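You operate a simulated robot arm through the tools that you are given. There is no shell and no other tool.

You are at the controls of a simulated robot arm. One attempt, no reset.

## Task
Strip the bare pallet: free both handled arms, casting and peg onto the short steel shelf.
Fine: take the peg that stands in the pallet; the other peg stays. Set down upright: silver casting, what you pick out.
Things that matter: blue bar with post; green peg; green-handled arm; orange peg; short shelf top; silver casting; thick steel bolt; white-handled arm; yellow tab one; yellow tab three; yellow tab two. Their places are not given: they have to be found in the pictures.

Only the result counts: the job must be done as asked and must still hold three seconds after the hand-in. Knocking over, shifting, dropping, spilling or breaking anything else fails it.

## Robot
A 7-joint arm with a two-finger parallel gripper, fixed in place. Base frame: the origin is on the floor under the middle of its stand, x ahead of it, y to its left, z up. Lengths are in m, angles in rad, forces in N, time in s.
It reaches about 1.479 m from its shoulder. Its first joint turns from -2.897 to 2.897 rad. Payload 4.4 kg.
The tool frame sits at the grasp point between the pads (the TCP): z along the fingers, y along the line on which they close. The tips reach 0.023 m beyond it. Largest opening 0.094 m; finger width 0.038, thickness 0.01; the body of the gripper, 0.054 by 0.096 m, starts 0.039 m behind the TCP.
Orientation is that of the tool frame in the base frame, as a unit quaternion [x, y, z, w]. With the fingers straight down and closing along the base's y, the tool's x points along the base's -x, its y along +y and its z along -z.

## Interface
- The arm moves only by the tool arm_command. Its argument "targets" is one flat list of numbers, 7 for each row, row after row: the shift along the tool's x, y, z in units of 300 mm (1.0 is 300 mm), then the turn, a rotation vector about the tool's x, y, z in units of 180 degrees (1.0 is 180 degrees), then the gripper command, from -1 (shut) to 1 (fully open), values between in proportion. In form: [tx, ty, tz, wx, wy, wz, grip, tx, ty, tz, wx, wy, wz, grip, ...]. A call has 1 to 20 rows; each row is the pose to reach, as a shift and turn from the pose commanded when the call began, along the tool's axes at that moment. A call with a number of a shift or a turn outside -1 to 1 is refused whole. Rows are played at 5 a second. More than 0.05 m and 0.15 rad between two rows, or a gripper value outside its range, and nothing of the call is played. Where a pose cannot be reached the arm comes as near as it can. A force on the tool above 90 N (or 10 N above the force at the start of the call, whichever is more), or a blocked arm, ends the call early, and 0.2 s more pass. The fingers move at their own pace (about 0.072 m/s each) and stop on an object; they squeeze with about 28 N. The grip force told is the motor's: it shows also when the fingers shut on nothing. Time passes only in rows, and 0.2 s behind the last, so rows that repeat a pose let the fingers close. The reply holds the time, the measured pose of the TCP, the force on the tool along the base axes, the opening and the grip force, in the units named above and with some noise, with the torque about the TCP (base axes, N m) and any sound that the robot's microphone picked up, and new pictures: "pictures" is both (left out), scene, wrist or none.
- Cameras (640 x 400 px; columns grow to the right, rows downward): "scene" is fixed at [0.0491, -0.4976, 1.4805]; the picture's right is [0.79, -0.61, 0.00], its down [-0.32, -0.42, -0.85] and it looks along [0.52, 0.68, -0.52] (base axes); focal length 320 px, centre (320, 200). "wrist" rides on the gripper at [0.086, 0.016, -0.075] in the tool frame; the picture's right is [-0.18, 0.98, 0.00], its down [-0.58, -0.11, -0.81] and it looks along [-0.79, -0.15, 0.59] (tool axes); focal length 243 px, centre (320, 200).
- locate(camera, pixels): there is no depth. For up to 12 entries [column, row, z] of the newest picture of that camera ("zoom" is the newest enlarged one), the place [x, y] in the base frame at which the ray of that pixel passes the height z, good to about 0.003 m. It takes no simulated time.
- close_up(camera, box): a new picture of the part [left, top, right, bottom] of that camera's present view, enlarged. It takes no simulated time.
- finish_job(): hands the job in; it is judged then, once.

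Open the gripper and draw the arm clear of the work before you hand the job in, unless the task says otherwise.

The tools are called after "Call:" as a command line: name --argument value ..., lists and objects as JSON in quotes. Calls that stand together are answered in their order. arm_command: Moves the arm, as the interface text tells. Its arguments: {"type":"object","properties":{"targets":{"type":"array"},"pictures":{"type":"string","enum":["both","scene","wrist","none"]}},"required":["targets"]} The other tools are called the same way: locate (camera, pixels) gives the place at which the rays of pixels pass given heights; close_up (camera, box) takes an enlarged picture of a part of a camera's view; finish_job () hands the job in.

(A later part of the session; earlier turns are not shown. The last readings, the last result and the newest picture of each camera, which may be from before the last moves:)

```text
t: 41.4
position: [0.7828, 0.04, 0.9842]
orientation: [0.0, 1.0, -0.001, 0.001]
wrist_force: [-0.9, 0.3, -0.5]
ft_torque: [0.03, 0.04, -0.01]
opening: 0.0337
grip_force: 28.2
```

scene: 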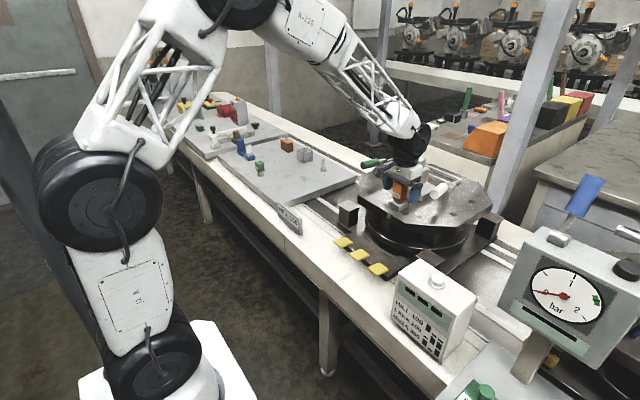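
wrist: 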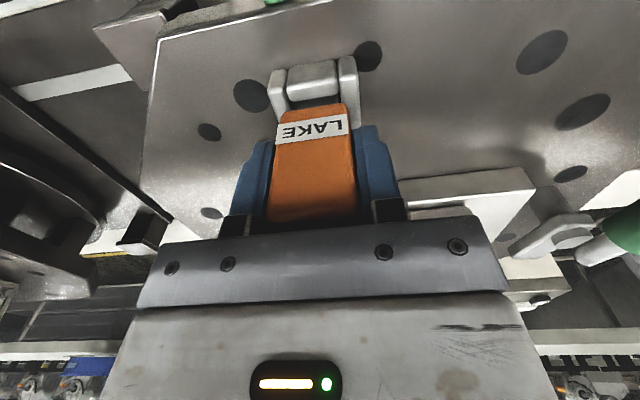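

Gripped at 0.0337 m with 28 N and almost no side load. I lift straight up slowly, watching the force for jamming.

Call:
arm_command --targets '[0, 0, -0.02, 0, 0, 0, -1, 0, 0, -0.04, 0, 0, 0, -1, 0, 0, -0.07, 0, 0, 0, -1, 0, 0, -0.1, 0, 0, 0, -1]' --pictures "wrist"

Call:
close_up --camera "scene" --box '[360, 150, 450, 220]'

```text
t: 42.4
position: [0.782, 0.0394, 1.0151]
orientation: [0.001, 1.0, -0.001, 0.0]
wrist_force: [-0.3, 0.1, -0.7]
ft_torque: [0.04, -0.02, -0.01]
opening: 0.0337
grip_force: 28.0
```

wrist: 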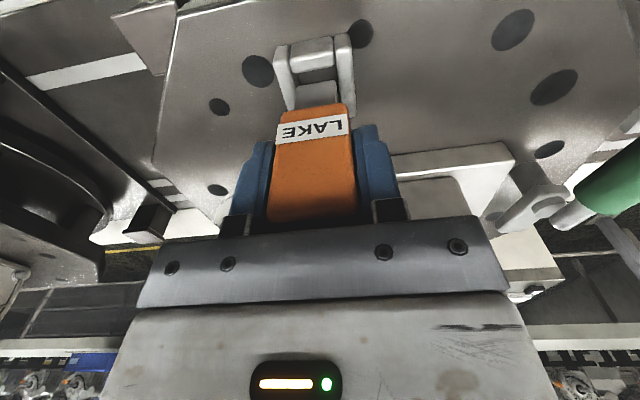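

```text
5.71 times, centred on (405, 185) of scene
```

zoom: 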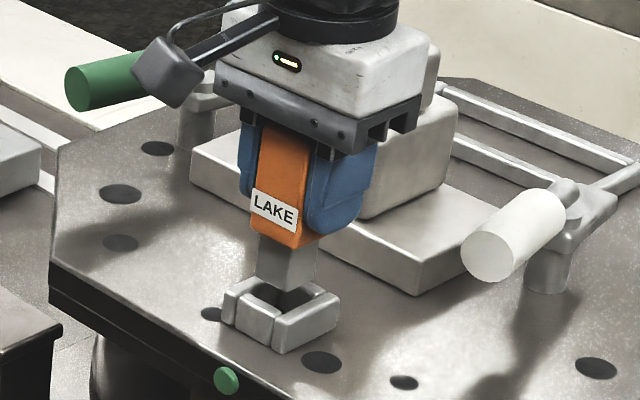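

The peg is drawn out freely (no load change, shank visible at (288,270)). I lift it well clear to about z=1.19.

Call:
arm_command --targets '[0, 0, -0.1, 0, 0, 0, -1, 0, 0, -0.25, 0, 0, 0, -1, 0, 0, -0.4, 0, 0, 0, -1, 0, 0, -0.55, 0, 0, 0, -1, 0, 0, -0.6, 0, 0, 0, -1]' --pictures "scene"

Call:
close_up --camera "scene" --box '[350, 100, 480, 220]'

```text
t: 43.6
position: [0.784, 0.0418, 1.1961]
orientation: [0.0, 1.0, -0.001, 0.001]
wrist_force: [-0.4, 0.5, -1.7]
ft_torque: [0.02, -0.01, 0.04]
opening: 0.0338
grip_force: 27.4
```

scene: 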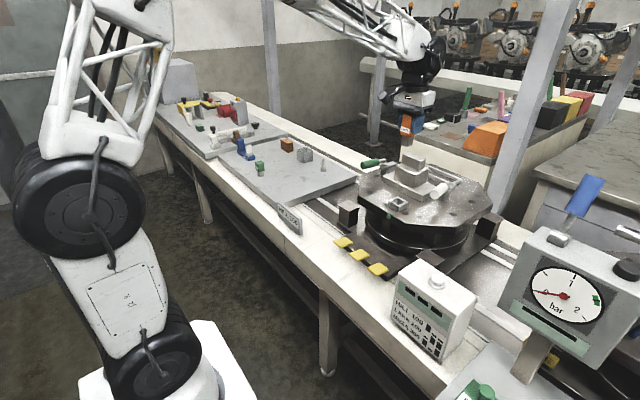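

```text
3.33 times, centred on (415, 160) of scene
```

zoom: 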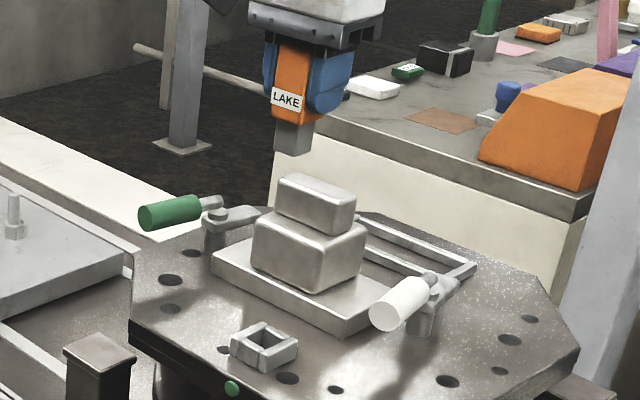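

The peg is fully out and its socket is empty. I check the green peg's standing height on the shelf as a reference for the peg length, before travelling.

Call:
locate --camera "scene" --pixels '[[259.9, 162.8, 0.8], [259.9, 162.8, 0.84], [260.4, 177, 0.75], [406.9, 146.5, 1.1], [406.9, 146.5, 1.12], [406.9, 146.5, 1.14], [403, 138, 1.15]]'

Call:
close_up --camera "scene" --box '[235, 145, 285, 190]'

Call:
close_up --camera "scene" --box '[385, 105, 435, 155]'

```text
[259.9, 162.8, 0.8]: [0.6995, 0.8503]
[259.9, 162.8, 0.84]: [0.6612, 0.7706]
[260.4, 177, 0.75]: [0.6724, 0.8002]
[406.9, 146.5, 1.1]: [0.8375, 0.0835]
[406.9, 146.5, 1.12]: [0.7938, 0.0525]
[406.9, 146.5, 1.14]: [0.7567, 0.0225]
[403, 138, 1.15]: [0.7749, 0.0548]
```

```text
8.89 times, centred on (260, 168) of scene
```

zoom: 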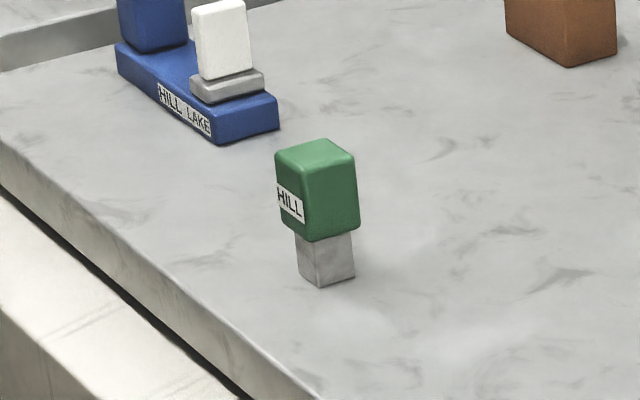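

```text
8.00 times, centred on (410, 130) of scene
```

zoom: 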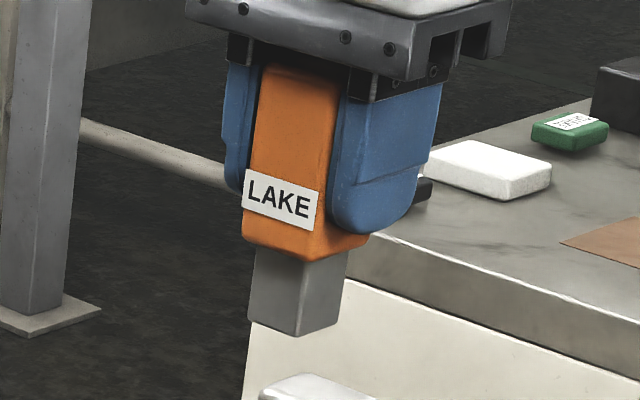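

The peg's bottom is about 0.064 m below the TCP, so it should touch the shelf near TCP z≈0.814. I carry it at height toward the shelf, first half.

Call:
arm_command --targets '[0.0233, 0.155, 0, 0, 0, 0, -1, 0.0467, 0.31, 0, 0, 0, 0, -1, 0.07, 0.465, 0, 0, 0, 0, -1, 0.0933, 0.62, 0, 0, 0, 0, -1, 0.1167, 0.775, 0, 0, 0, 0, -1, 0.14, 0.93, 0, 0, 0, 0, -1]' --pictures "none"

Call:
arm_command --targets '[0.0233, 0.155, 0.03, 0, 0, 0, -1, 0.0467, 0.31, 0.06, 0, 0, 0, -1, 0.07, 0.465, 0.09, 0, 0, 0, -1, 0.0933, 0.62, 0.12, 0, 0, 0, -1, 0.1167, 0.775, 0.15, 0, 0, 0, -1, 0.14, 0.93, 0.18, 0, 0, 0, -1]' --pictures "both"

```text
t: 45.0
position: [0.7392, 0.3206, 1.191]
orientation: [0.0, 1.0, -0.001, 0.0]
wrist_force: [-0.1, -1.2, -1.1]
ft_torque: [-0.04, -0.03, 0.0]
opening: 0.0336
grip_force: 27.9
```

```text
t: 46.4
position: [0.698, 0.5997, 1.1397]
orientation: [0.001, 1.0, -0.001, 0.001]
wrist_force: [-0.5, 0.4, -1.3]
ft_torque: [-0.01, -0.05, 0.01]
opening: 0.0336
grip_force: 27.6
```

scene: 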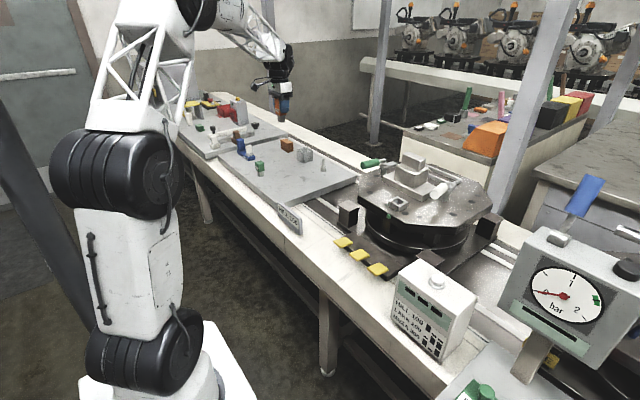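
wrist: 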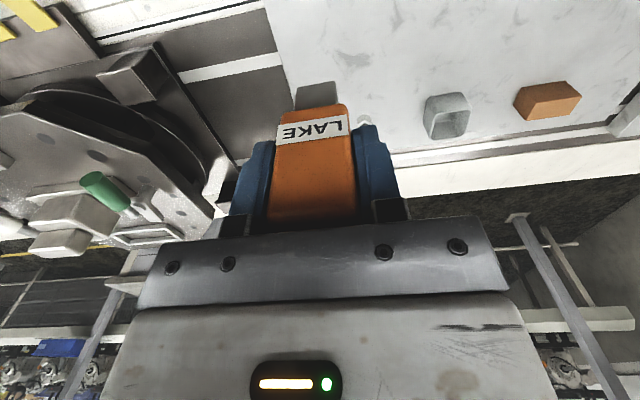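

The peg hangs over the free corner area of the shelf at (0.70,0.60), about 9 cm inside the −y edge. I lower to just above the surface.

Call:
arm_command --targets '[0, 0, 0.15, 0, 0, 0, -1, 0, 0, 0.3, 0, 0, 0, -1, 0, 0, 0.45, 0, 0, 0, -1, 0, 0, 0.6, 0, 0, 0, -1, 0, 0, 0.75, 0, 0, 0, -1, 0, 0, 0.88, 0, 0, 0, -1, 0, 0, 0.96, 0, 0, 0, -1]' --pictures "both"

Call:
close_up --camera "scene" --box '[230, 120, 360, 215]'

```text
t: 48.0
position: [0.7017, 0.5977, 0.85]
orientation: [0.0, 1.0, -0.001, 0.001]
wrist_force: [1.0, 0.7, -1.2]
ft_torque: [0.03, 0.0, -0.01]
opening: 0.0337
grip_force: 28.4
```

scene: 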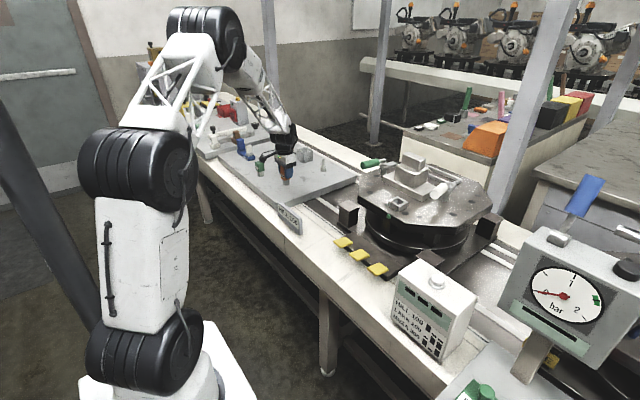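
wrist: 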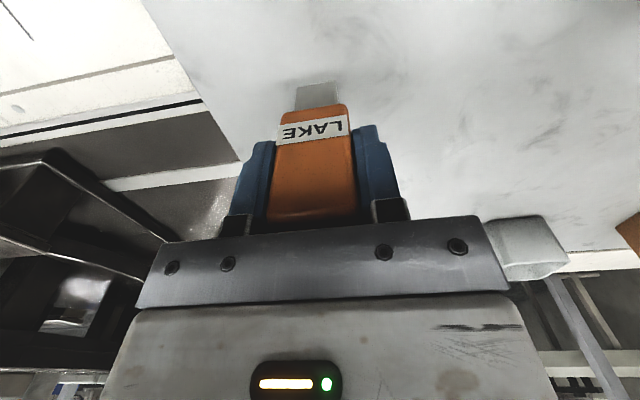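

```text
4.21 times, centred on (295, 168) of scene
```

zoom: 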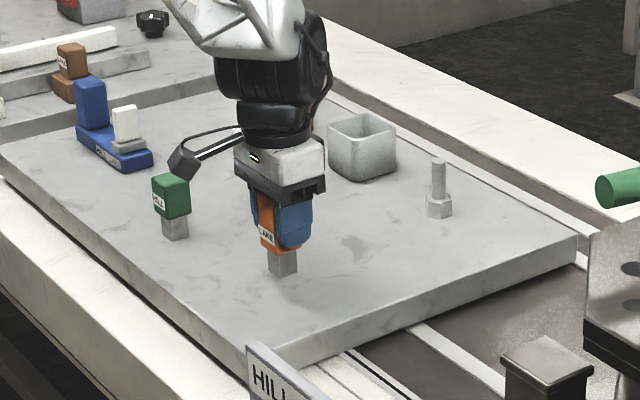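

TCP is at z=0.85 with the peg's shank about 3–4 cm above the shelf, well apart from the other pieces. I lower further in small steps.

Call:
arm_command --targets '[0, 0, 0.03, 0, 0, 0, -1, 0, 0, 0.06, 0, 0, 0, -1, 0, 0, 0.08, 0, 0, 0, -1, 0, 0, 0.09, 0, 0, 0, -1]' --pictures "wrist"

Call:
close_up --camera "scene" --box '[260, 150, 320, 200]'

```text
t: 49.0
position: [0.6999, 0.5985, 0.8242]
orientation: [0.001, 1.0, -0.001, 0.001]
wrist_force: [0.6, 0.8, -1.2]
ft_torque: [0.0, 0.01, 0.0]
opening: 0.0338
grip_force: 27.3
```

wrist: 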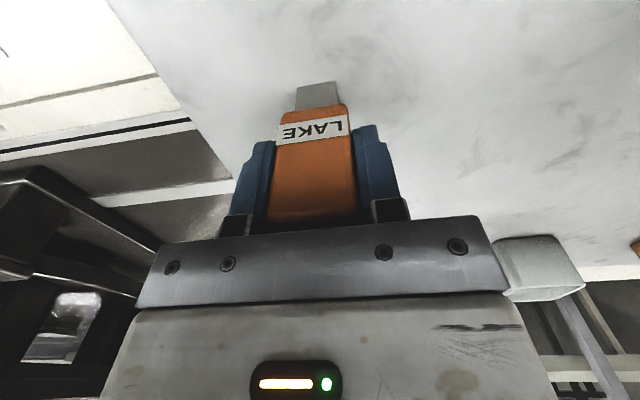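

```text
8.00 times, centred on (290, 175) of scene
```

zoom: 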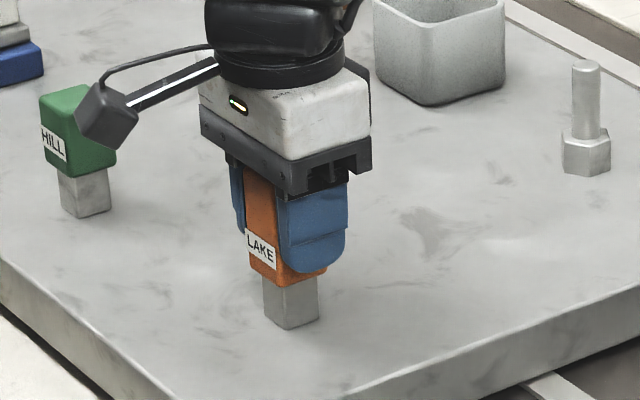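

Almost down (TCP z=0.824, expected contact near 0.814). I lower by 3 mm steps and watch the vertical force.

Call:
arm_command --targets '[0, 0, 0.01, 0, 0, 0, -1, 0, 0, 0.02, 0, 0, 0, -1]' --pictures "none"

Call:
arm_command --targets '[0, 0, 0.0067, 0, 0, 0, -1, 0, 0, 0.0067, 0, 0, 0, -1]' --pictures "none"

```text
t: 49.6
position: [0.7018, 0.5988, 0.8202]
orientation: [0.0, 1.0, 0.0, 0.002]
wrist_force: [3.1, 6.0, 22.1]
ft_torque: [0.32, -0.07, 0.02]
opening: 0.0336
grip_force: 28.3
```

```text
t: 50.2
position: [0.7002, 0.5984, 0.8175]
orientation: [0.0, 1.0, -0.001, 0.001]
wrist_force: [2.6, 6.5, 21.8]
ft_torque: [0.27, -0.02, -0.01]
opening: 0.0343
grip_force: 28.7
```

Contact at TCP z≈0.820 with 22 N down-force. I ease up by about 1 mm to unload and then open the fingers.

Call:
arm_command --targets '[0, 0, -0.004, 0, 0, 0, -1, 0, 0, -0.004, 0, 0, 0, -1]' --pictures "none"

```text
t: 50.8
position: [0.7005, 0.5964, 0.816]
orientation: [0.0, 1.0, -0.002, 0.0]
wrist_force: [4.7, -1.1, 12.1]
ft_torque: [0.02, -0.27, -0.02]
opening: 0.0337
grip_force: 27.7
```

Still 12 N pressing down. I ease up another millimetre, then open.

Call:
arm_command --targets '[0, 0, -0.003, 0, 0, 0, -1, 0, 0, -0.003, 0, 0, 0, -1]' --pictures "wrist"

Call:
close_up --camera "scene" --box '[260, 150, 320, 200]'

```text
t: 51.4
position: [0.7001, 0.5988, 0.8167]
orientation: [0.0, 1.0, -0.001, 0.0]
wrist_force: [0.0, -0.3, -0.2]
ft_torque: [0.03, 0.01, 0.01]
opening: 0.0338
grip_force: 27.9
```

wrist: 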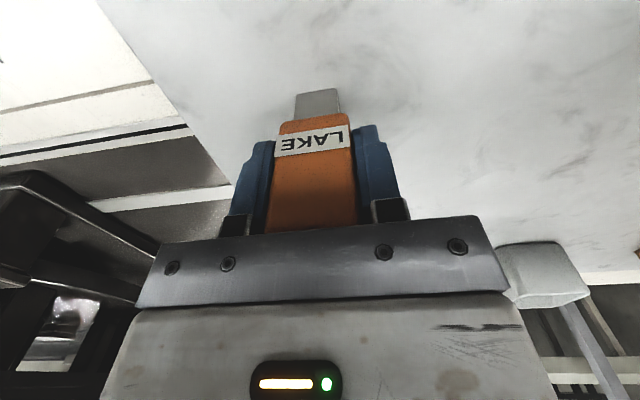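

```text
8.00 times, centred on (290, 175) of scene
```

zoom: 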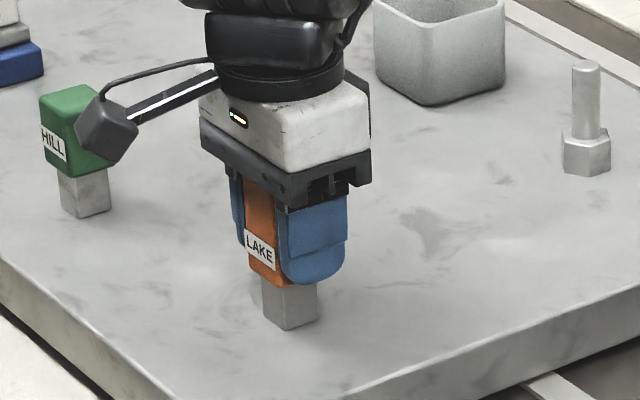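

Force is now zero and the shank stands on the shelf at zoom (290,310). I open the fingers and then rise straight up.

Call:
arm_command --targets '[0, 0, 0, 0, 0, 0, -0.15, 0, 0, 0, 0, 0, 0, 0.3, 0, 0, 0, 0, 0, 0, 1, 0, 0, 0, 0, 0, 0, 1]' --pictures "wrist"

Call:
close_up --camera "scene" --box '[260, 150, 320, 200]'

```text
t: 52.4
position: [0.7004, 0.5971, 0.8182]
orientation: [0.0, 1.0, -0.001, 0.002]
wrist_force: [-0.7, 0.0, 0.2]
ft_torque: [-0.02, 0.01, -0.01]
opening: 0.0938
grip_force: 0.0
```

wrist: 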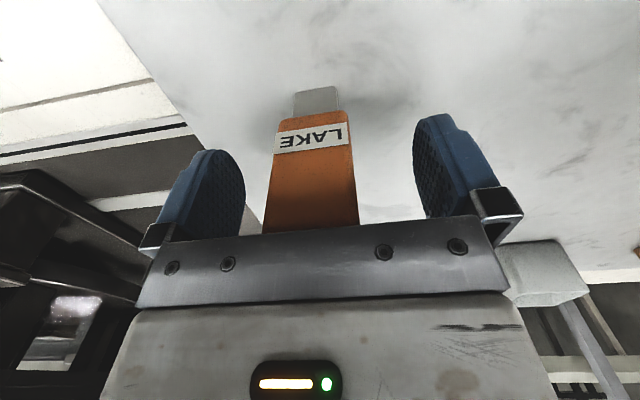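

```text
8.00 times, centred on (290, 175) of scene
```

zoom: 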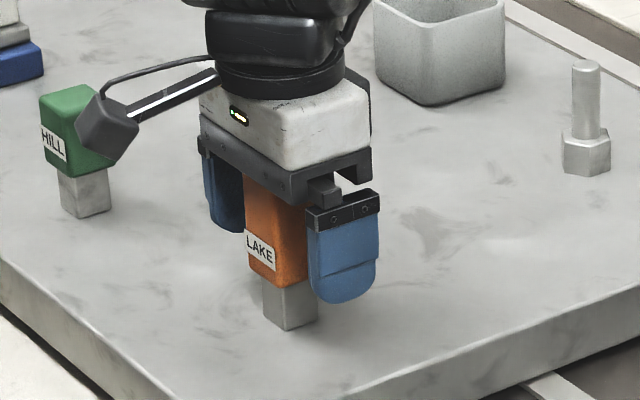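

The peg stands free and upright. I rise vertically.

Call:
arm_command --targets '[0, 0, -0.05, 0, 0, 0, 1, 0, 0, -0.15, 0, 0, 0, 1, 0, 0, -0.3, 0, 0, 0, 1, 0, 0, -0.45, 0, 0, 0, 1, 0, 0, -0.6, 0, 0, 0, 1, 0, 0, -0.75, 0, 0, 0, 1, 0, 0, -0.9, 0, 0, 0, 1, 0, 0, -1, 0, 0, 0, 1]' --pictures "both"

Call:
close_up --camera "scene" --box '[230, 120, 360, 215]'

Call:
close_up --camera "scene" --box '[350, 135, 480, 215]'

```text
t: 54.2
position: [0.6987, 0.5994, 1.1179]
orientation: [0.0, 1.0, -0.002, -0.001]
wrist_force: [-0.5, -0.2, -1.0]
ft_torque: [-0.03, -0.01, 0.0]
opening: 0.0939
grip_force: 0.0
```

scene: 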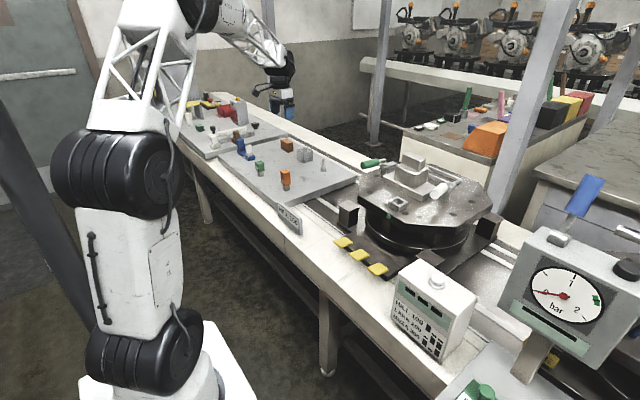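
wrist: 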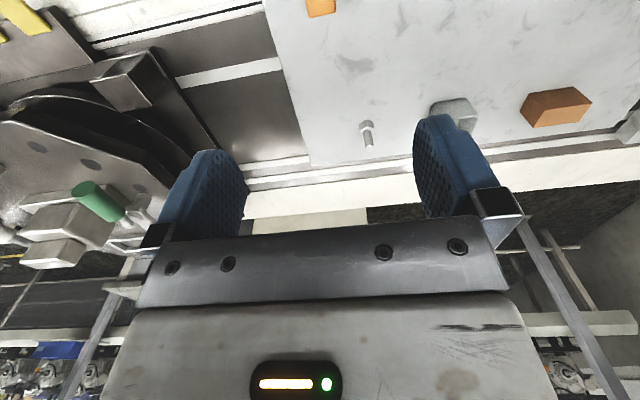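

```text
4.21 times, centred on (295, 168) of scene
```

zoom: 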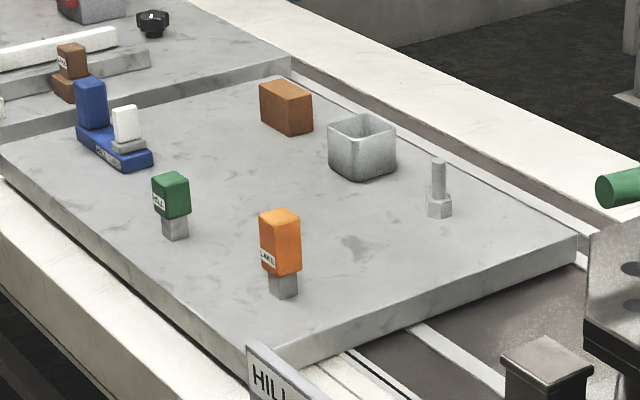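

```text
4.92 times, centred on (415, 175) of scene
```

zoom: 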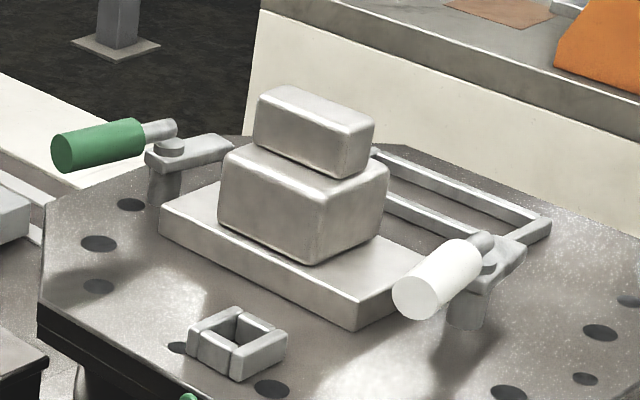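

Peg is upright on the shelf, socket empty, both arms open. I return toward the casting in two legs, turning the gripper so the fingers close along x across the thin upper block.

Call:
arm_command --targets '[-0.06, -0.1383, -0.0178, 0, 0, 0.0417, 1, -0.12, -0.2767, -0.0356, 0, 0, 0.0833, 1, -0.18, -0.415, -0.0533, 0, 0, 0.125, 1, -0.24, -0.5533, -0.0711, 0, 0, 0.1667, 1, -0.3, -0.6917, -0.0889, 0, 0, 0.2083, 1, -0.36, -0.83, -0.1067, 0, 0, 0.25, 1]' --pictures "none"

Call:
arm_command --targets '[-0.1404, -0.0553, 0, 0, 0, 0.0417, 1, -0.2807, -0.1106, 0, 0, 0, 0.0833, 1, -0.4211, -0.1659, 0, 0, 0, 0.125, 1, -0.5615, -0.2211, 0, 0, 0, 0.1667, 1, -0.7018, -0.2764, 0, 0, 0, 0.2083, 1, -0.8422, -0.3317, 0, 0, 0, 0.25, 1]' --pictures "both"

Call:
close_up --camera "wrist" --box '[220, 0, 420, 120]'

```text
t: 55.6
position: [0.8078, 0.3501, 1.1509]
orientation: [0.383, 0.924, -0.001, 0.001]
wrist_force: [0.4, -0.7, -0.4]
ft_torque: [0.02, -0.01, 0.01]
opening: 0.0938
grip_force: 0.1
```

```text
t: 57.0
position: [0.9173, 0.1038, 1.1527]
orientation: [0.707, 0.707, 0.0, 0.001]
wrist_force: [0.7, -0.8, -0.1]
ft_torque: [0.05, -0.01, 0.0]
opening: 0.0939
grip_force: 0.1
```

scene: 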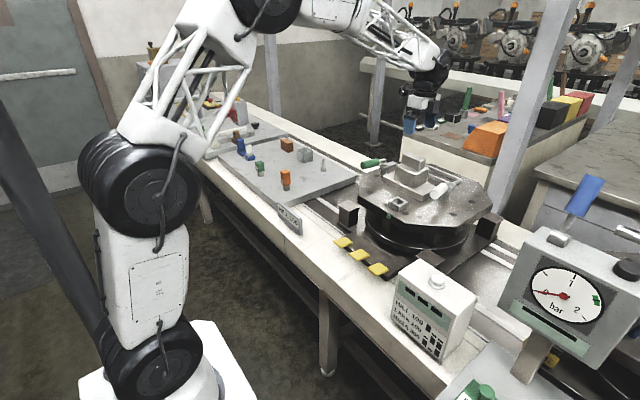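
wrist: 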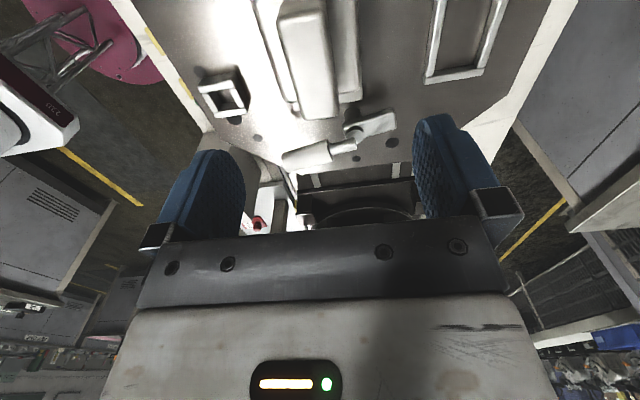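

```text
3.20 times, centred on (320, 60) of wrist
```

zoom: 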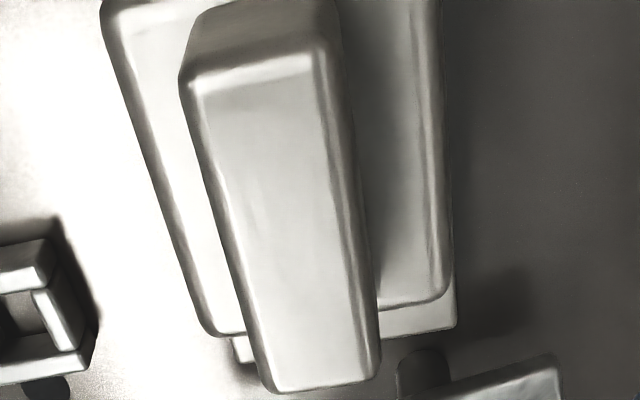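

The upper block's top face is seen from above: corners at about wrist (278,22), (322,17), (339,115), (303,119). I locate them at z=1.037.

Call:
locate --camera "wrist" --pixels '[[277.8, 22.5, 1.037], [322, 16.5, 1.037], [339, 115.5, 1.037], [302.5, 119.5, 1.037], [310, 68, 1.037], [255, 0, 1.0], [386, 165, 1.0], [284, 165, 1.0], [455, 150, 1.0]]'

```text
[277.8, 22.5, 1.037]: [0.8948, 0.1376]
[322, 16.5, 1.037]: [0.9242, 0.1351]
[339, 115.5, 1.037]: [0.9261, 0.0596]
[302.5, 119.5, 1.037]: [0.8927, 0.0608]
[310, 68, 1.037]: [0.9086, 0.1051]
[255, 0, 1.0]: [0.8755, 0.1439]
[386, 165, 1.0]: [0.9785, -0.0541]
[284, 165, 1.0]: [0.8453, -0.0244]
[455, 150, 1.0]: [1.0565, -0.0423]
```

Upper block spans x 0.894–0.926, y 0.06–0.137, so its centre is near (0.911,0.101). I lower with open fingers to z≈1.03, tips just above the lower block's top.

Call:
arm_command --targets '[-0.0093, -0.021, 0.05, 0, 0, 0, 1, -0.0093, -0.021, 0.18, 0, 0, 0, 1, -0.0093, -0.021, 0.3, 0, 0, 0, 1, -0.0093, -0.021, 0.37, 0, 0, 0, 1, -0.0093, -0.021, 0.405, 0, 0, 0, 1]' --pictures "both"

Call:
close_up --camera "scene" --box '[360, 120, 480, 210]'

```text
t: 58.2
position: [0.9098, 0.097, 1.0295]
orientation: [0.707, 0.707, 0.0, 0.001]
wrist_force: [-0.3, -0.4, -0.5]
ft_torque: [0.03, -0.03, -0.02]
opening: 0.0943
grip_force: 0.0
```

scene: 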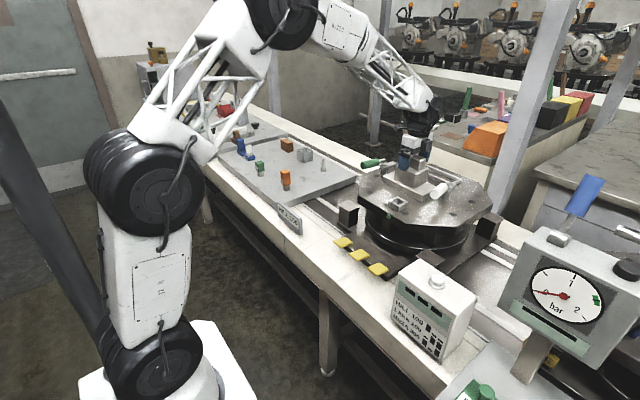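
wrist: 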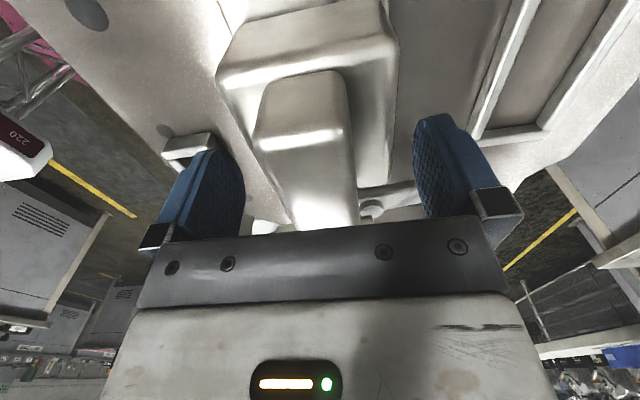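

```text
4.44 times, centred on (420, 165) of scene
```

zoom: 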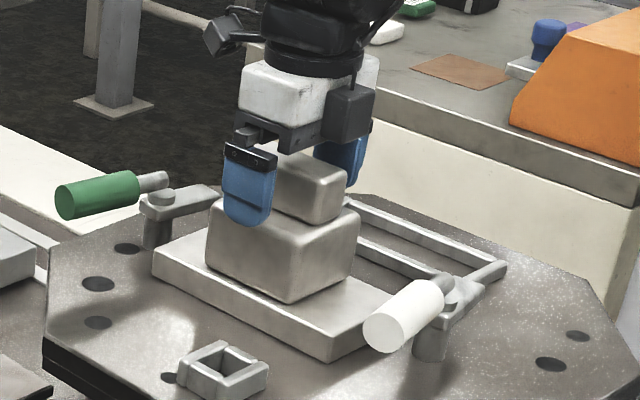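

The upper block is centred between the fingers and no contact is felt. I close on it.

Call:
arm_command --targets '[0, 0, 0, 0, 0, 0, -1, 0, 0, 0, 0, 0, 0, -1, 0, 0, 0, 0, 0, 0, -1, 0, 0, 0, 0, 0, 0, -1, 0, 0, 0, 0, 0, 0, -1]' --pictures "wrist"

Call:
close_up --camera "scene" --box '[360, 120, 480, 210]'

```text
t: 59.4
position: [0.9108, 0.098, 1.0295]
orientation: [0.707, 0.707, 0.0, 0.001]
wrist_force: [3.6, 0.5, 0.5]
ft_torque: [0.02, 0.09, -0.04]
opening: 0.034
grip_force: 28.0
```

wrist: 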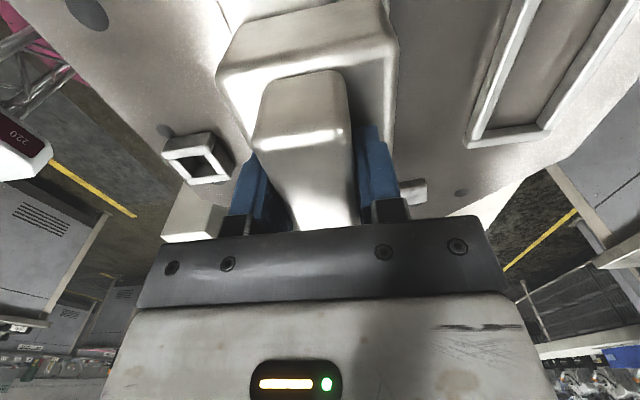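

```text
4.44 times, centred on (420, 165) of scene
```

zoom: 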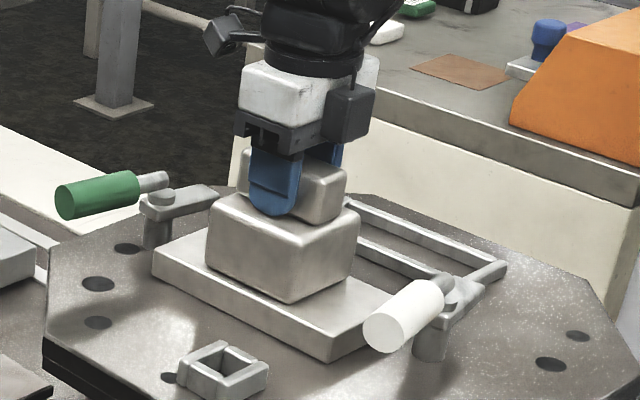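

Gripped at 0.034 m. I lift about 1 cm slowly and check the weight and any resistance.

Call:
arm_command --targets '[0, 0, -0.01, 0, 0, 0, -1, 0, 0, -0.02, 0, 0, 0, -1, 0, 0, -0.035, 0, 0, 0, -1, 0, 0, -0.035, 0, 0, 0, -1]' --pictures "wrist"

Call:
close_up --camera "scene" --box '[360, 120, 480, 210]'

```text
t: 60.4
position: [0.9077, 0.0978, 1.0392]
orientation: [0.707, 0.707, -0.001, 0.001]
wrist_force: [0.5, -0.3, -10.7]
ft_torque: [-0.03, 0.02, 0.04]
opening: 0.0338
grip_force: 28.4
```

wrist: 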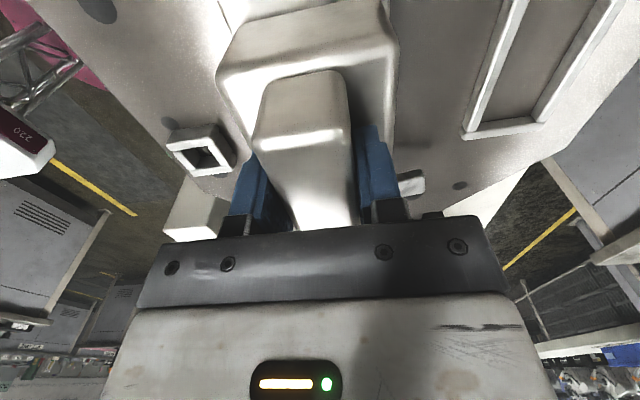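

```text
4.44 times, centred on (420, 165) of scene
```

zoom: 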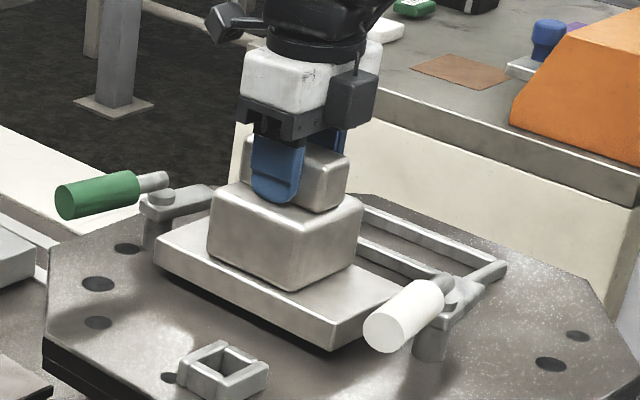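

The casting hangs freely: about 10.7 N, almost no torque. I lift straight up, smoothly, to z≈1.20.

Call:
arm_command --targets '[0, 0, -0.03, 0, 0, 0, -1, 0, 0, -0.08, 0, 0, 0, -1, 0, 0, -0.15, 0, 0, 0, -1, 0, 0, -0.23, 0, 0, 0, -1, 0, 0, -0.31, 0, 0, 0, -1, 0, 0, -0.39, 0, 0, 0, -1, 0, 0, -0.46, 0, 0, 0, -1, 0, 0, -0.51, 0, 0, 0, -1, 0, 0, -0.54, 0, 0, 0, -1]' --pictures "both"

Call:
close_up --camera "scene" --box '[350, 90, 490, 220]'

```text
t: 62.4
position: [0.9086, 0.0983, 1.2024]
orientation: [0.707, 0.708, 0.0, 0.001]
wrist_force: [0.4, 0.2, -10.6]
ft_torque: [-0.05, 0.02, 0.04]
opening: 0.0337
grip_force: 27.5
```

scene: 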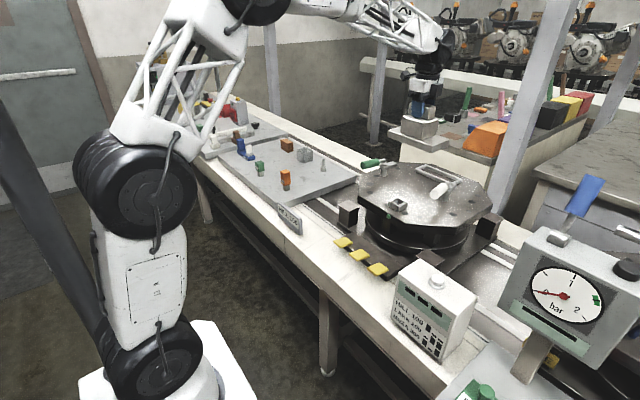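
wrist: 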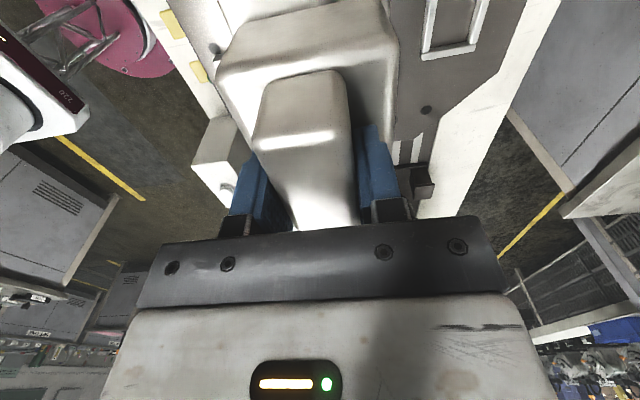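

```text
3.08 times, centred on (420, 155) of scene
```

zoom: 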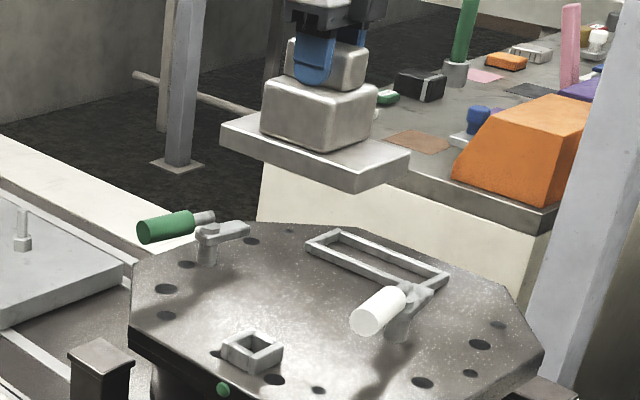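

The casting hangs level and the pallet is now stripped. I carry it at this height toward the shelf with smooth steps, first half.

Call:
arm_command --targets '[0.047, -0.0058, 0, 0, 0, 0, -1, 0.141, -0.0175, 0, 0, 0, 0, -1, 0.2632, -0.0327, 0, 0, 0, 0, -1, 0.3948, -0.049, 0, 0, 0, 0, -1, 0.5358, -0.0665, 0, 0, 0, 0, -1, 0.6674, -0.0829, 0, 0, 0, 0, -1, 0.7896, -0.098, 0, 0, 0, 0, -1, 0.8836, -0.1097, 0, 0, 0, 0, -1, 0.94, -0.1167, 0, 0, 0, 0, -1]' --pictures "scene"

```text
t: 64.4
position: [0.8751, 0.3802, 1.1997]
orientation: [0.707, 0.707, -0.001, 0.001]
wrist_force: [-0.4, -0.5, -10.1]
ft_torque: [0.0, 0.02, 0.02]
opening: 0.0337
grip_force: 28.0
```

scene: 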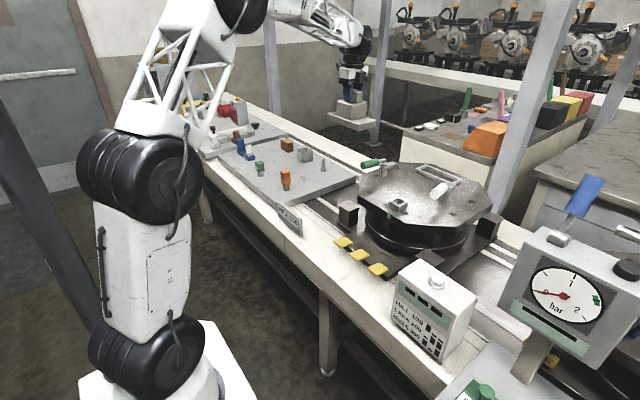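

Load steady at about 10 N. I carry on the second half to above (0.84,0.66).

Call:
arm_command --targets '[0.047, -0.0058, 0, 0, 0, 0, -1, 0.141, -0.0175, 0, 0, 0, 0, -1, 0.2632, -0.0327, 0, 0, 0, 0, -1, 0.3948, -0.049, 0, 0, 0, 0, -1, 0.5358, -0.0665, 0, 0, 0, 0, -1, 0.6674, -0.0829, 0, 0, 0, 0, -1, 0.7896, -0.098, 0, 0, 0, 0, -1, 0.8836, -0.1097, 0, 0, 0, 0, -1, 0.94, -0.1167, 0, 0, 0, 0, -1]' --pictures "both"

Call:
close_up --camera "scene" --box '[230, 70, 370, 215]'

```text
t: 66.4
position: [0.8395, 0.6618, 1.2013]
orientation: [0.707, 0.707, 0.0, 0.001]
wrist_force: [0.1, 0.3, -11.1]
ft_torque: [-0.02, 0.0, -0.02]
opening: 0.034
grip_force: 28.1
```

scene: 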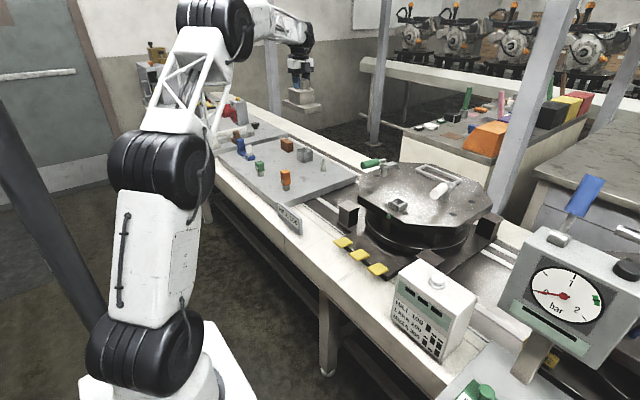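
wrist: 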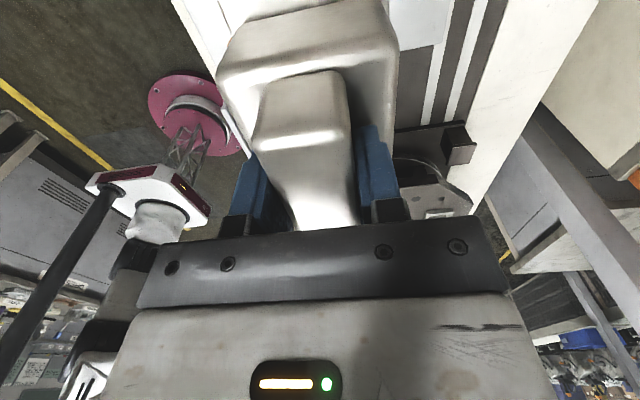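

```text
2.76 times, centred on (300, 142) of scene
```

zoom: 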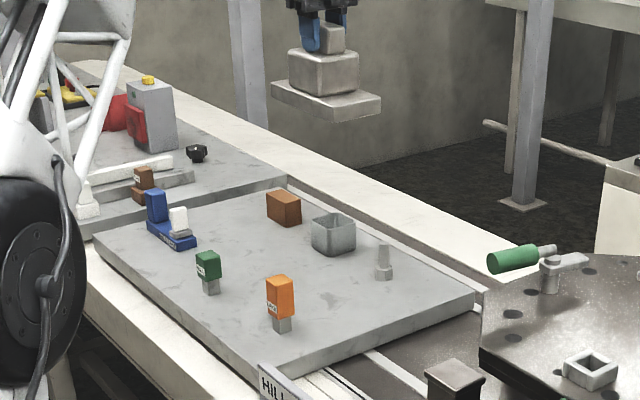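

The casting hangs above the shelf's middle. I check the footprints of the cup, bolt and orange peg around the planned spot (x 0.79–0.89, y 0.57–0.77).

Call:
locate --camera "scene" --pixels '[[303.75, 163.1, 0.75], [297.1, 159, 0.75], [312.9, 160.6, 0.75], [323.1, 171.6, 0.75], [319.9, 170.5, 0.75], [292.6, 191.3, 0.75], [295.5, 189, 0.75], [285, 156, 0.75], [264, 176, 0.75]]'

```text
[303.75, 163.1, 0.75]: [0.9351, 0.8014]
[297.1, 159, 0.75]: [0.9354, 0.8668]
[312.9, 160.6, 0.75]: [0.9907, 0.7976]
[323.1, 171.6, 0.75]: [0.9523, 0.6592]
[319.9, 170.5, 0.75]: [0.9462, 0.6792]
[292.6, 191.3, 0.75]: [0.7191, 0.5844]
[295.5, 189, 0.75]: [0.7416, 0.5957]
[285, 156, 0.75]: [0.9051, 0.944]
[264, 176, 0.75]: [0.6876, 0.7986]
```

Clear space remains, and I shift the target 1.7 cm toward −x to keep more distance from the bolt (≈(0.95,0.66)). I lower smoothly to about z=0.92.

Call:
arm_command --targets '[0, -0.0058, 0.05, 0, 0, 0, -1, 0, -0.0174, 0.14, 0, 0, 0, -1, 0, -0.029, 0.26, 0, 0, 0, -1, 0, -0.0406, 0.39, 0, 0, 0, -1, 0, -0.0522, 0.53, 0, 0, 0, -1, 0, -0.058, 0.66, 0, 0, 0, -1, 0, -0.058, 0.78, 0, 0, 0, -1, 0, -0.058, 0.87, 0, 0, 0, -1, 0, -0.058, 0.93, 0, 0, 0, -1]' --pictures "both"

Call:
close_up --camera "scene" --box '[240, 110, 360, 210]'

```text
t: 68.4
position: [0.822, 0.662, 0.9213]
orientation: [0.707, 0.707, 0.0, 0.002]
wrist_force: [0.8, -0.5, -10.5]
ft_torque: [-0.01, 0.03, 0.02]
opening: 0.0341
grip_force: 27.9
```

scene: 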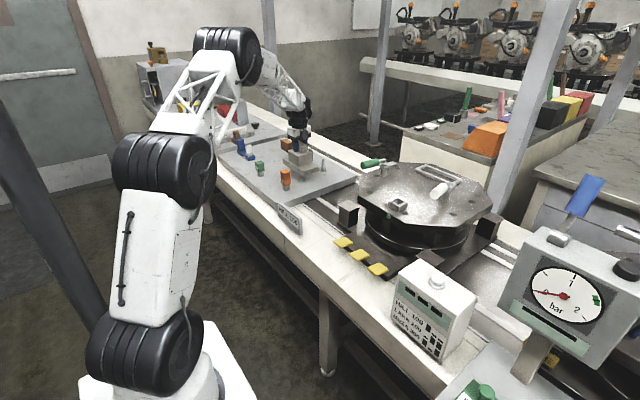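
wrist: 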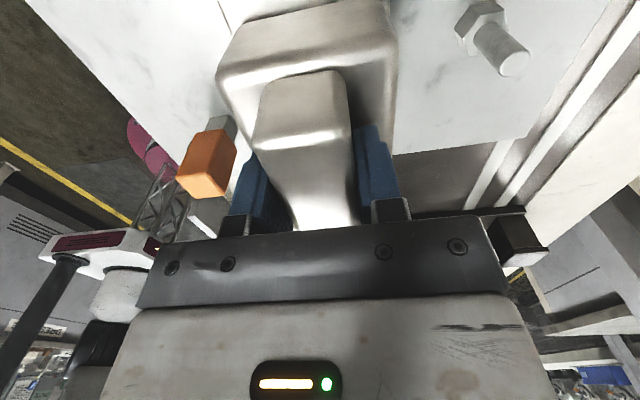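

```text
4.00 times, centred on (300, 160) of scene
```

zoom: 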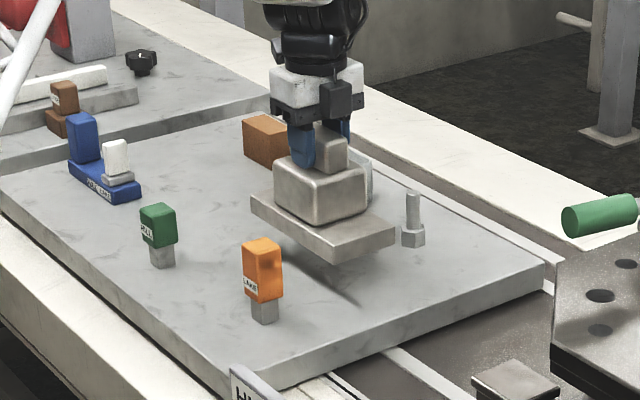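

Everything is well spaced: peg at (262,270), bolt at (412,220) in the zoom, casting between them about 6 cm up. I lower further in small steps.

Call:
arm_command --targets '[0, 0, 0.04, 0, 0, 0, -1, 0, 0, 0.09, 0, 0, 0, -1, 0, 0, 0.13, 0, 0, 0, -1, 0, 0, 0.16, 0, 0, 0, -1]' --pictures "wrist"

Call:
close_up --camera "scene" --box '[270, 130, 350, 200]'

```text
t: 69.4
position: [0.8221, 0.6621, 0.8741]
orientation: [0.707, 0.707, 0.0, 0.001]
wrist_force: [0.0, 0.2, -10.5]
ft_torque: [-0.03, 0.03, 0.0]
opening: 0.0338
grip_force: 28.0
```

wrist: 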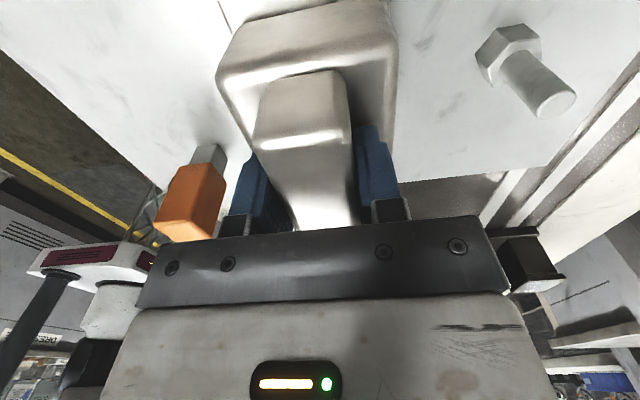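

```text
5.71 times, centred on (310, 165) of scene
```

zoom: 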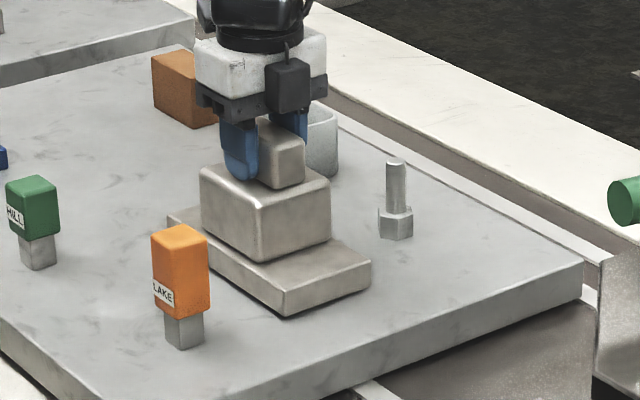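

The casting is about 1 cm above the shelf. I go down 3 mm per row and read the force after each pair.

Call:
arm_command --targets '[0, 0, 0.01, 0, 0, 0, -1, 0, 0, 0.0167, 0, 0, 0, -1]' --pictures "none"

```text
t: 70.0
position: [0.8224, 0.6613, 0.8691]
orientation: [0.707, 0.707, -0.001, 0.0]
wrist_force: [-1.2, -0.4, -10.2]
ft_torque: [-0.03, -0.03, 0.01]
opening: 0.0337
grip_force: 27.9
```

The load is still fully carried (−10.2 N), so there is no contact yet. I go down another 3 mm.

Call:
arm_command --targets '[0, 0, 0.005, 0, 0, 0, -1, 0, 0, 0.01, 0, 0, 0, -1]' --pictures "none"

```text
t: 70.6
position: [0.8221, 0.6605, 0.8702]
orientation: [0.708, 0.707, 0.002, 0.002]
wrist_force: [-10.2, -1.9, 13.9]
ft_torque: [-0.56, 0.86, -0.08]
opening: 0.0343
grip_force: 28.2
```

Contact: the vertical force went from −10 to +14 N. I ease up slightly so that the casting just rests.

Call:
arm_command --targets '[0, 0, -0.003, 0, 0, 0, -1, 0, 0, -0.003, 0, 0, 0, -1]' --pictures "none"

```text
t: 71.2
position: [0.8221, 0.6618, 0.8682]
orientation: [0.707, 0.707, 0.0, 0.0]
wrist_force: [-7.5, -0.6, 18.8]
ft_torque: [0.07, 0.89, 0.42]
opening: 0.0341
grip_force: 27.5
```

Still 19 N downward on the shelf; I ease up another 1.5 mm.

Call:
arm_command --targets '[0, 0, -0.0025, 0, 0, 0, -1, 0, 0, -0.005, 0, 0, 0, -1, 0, 0, -0.005, 0, 0, 0, -1]' --pictures "wrist"

Call:
close_up --camera "scene" --box '[270, 130, 350, 200]'

```text
t: 72.0
position: [0.8229, 0.6599, 0.8678]
orientation: [0.708, 0.707, 0.0, 0.001]
wrist_force: [1.9, 6.5, 5.6]
ft_torque: [0.73, 0.27, -0.21]
opening: 0.0339
grip_force: 28.3
```

wrist: 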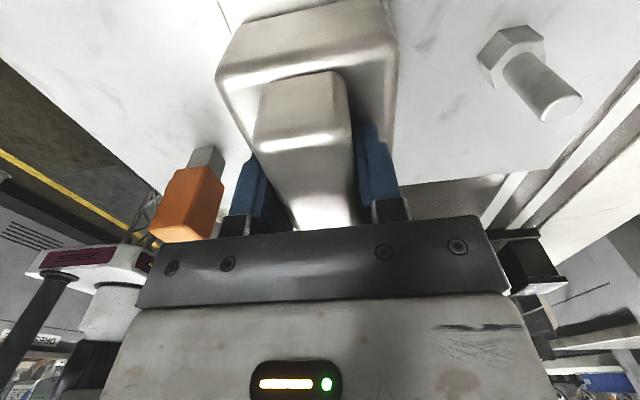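

```text
5.71 times, centred on (310, 165) of scene
```

zoom: 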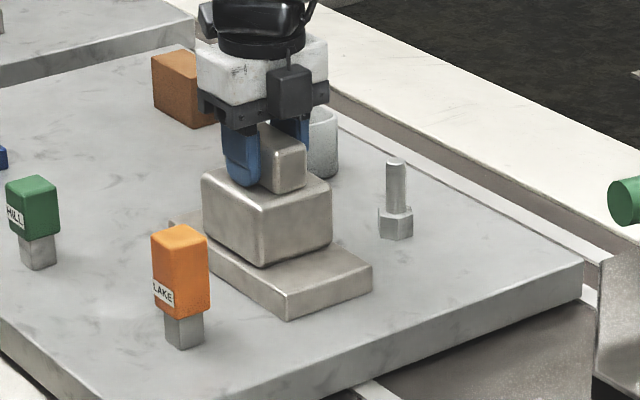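

Only about 6 N remains and the base plate lies flat on the shelf. I ease a last half millimetre and open the fingers.

Call:
arm_command --targets '[0, 0, -0.0015, 0, 0, 0, -1, 0, 0, -0.0015, 0, 0, 0, -0.15, 0, 0, -0.0015, 0, 0, 0, 0.3, 0, 0, -0.0015, 0, 0, 0, 1, 0, 0, -0.0015, 0, 0, 0, 1]' --pictures "wrist"

Call:
close_up --camera "scene" --box '[270, 130, 350, 200]'

```text
t: 73.2
position: [0.8208, 0.6596, 0.8694]
orientation: [0.707, 0.708, 0.0, 0.001]
wrist_force: [0.1, -0.4, 0.1]
ft_torque: [0.02, 0.01, -0.01]
opening: 0.0942
grip_force: 0.1
```

wrist: 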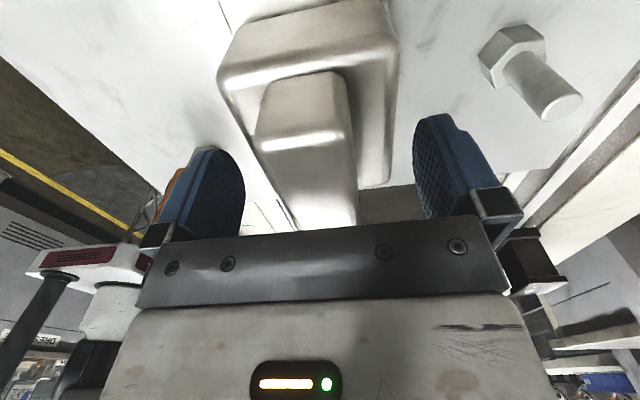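

```text
5.71 times, centred on (310, 165) of scene
```

zoom: 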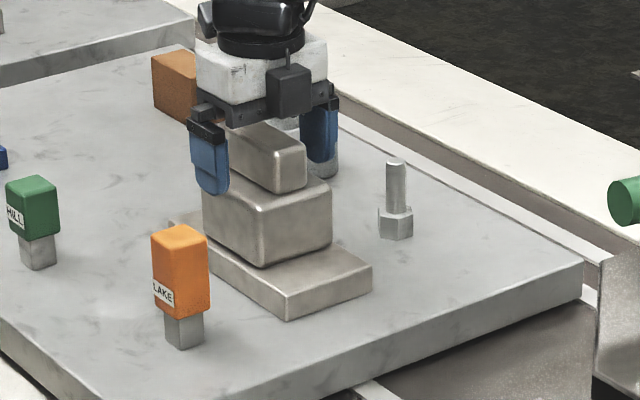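

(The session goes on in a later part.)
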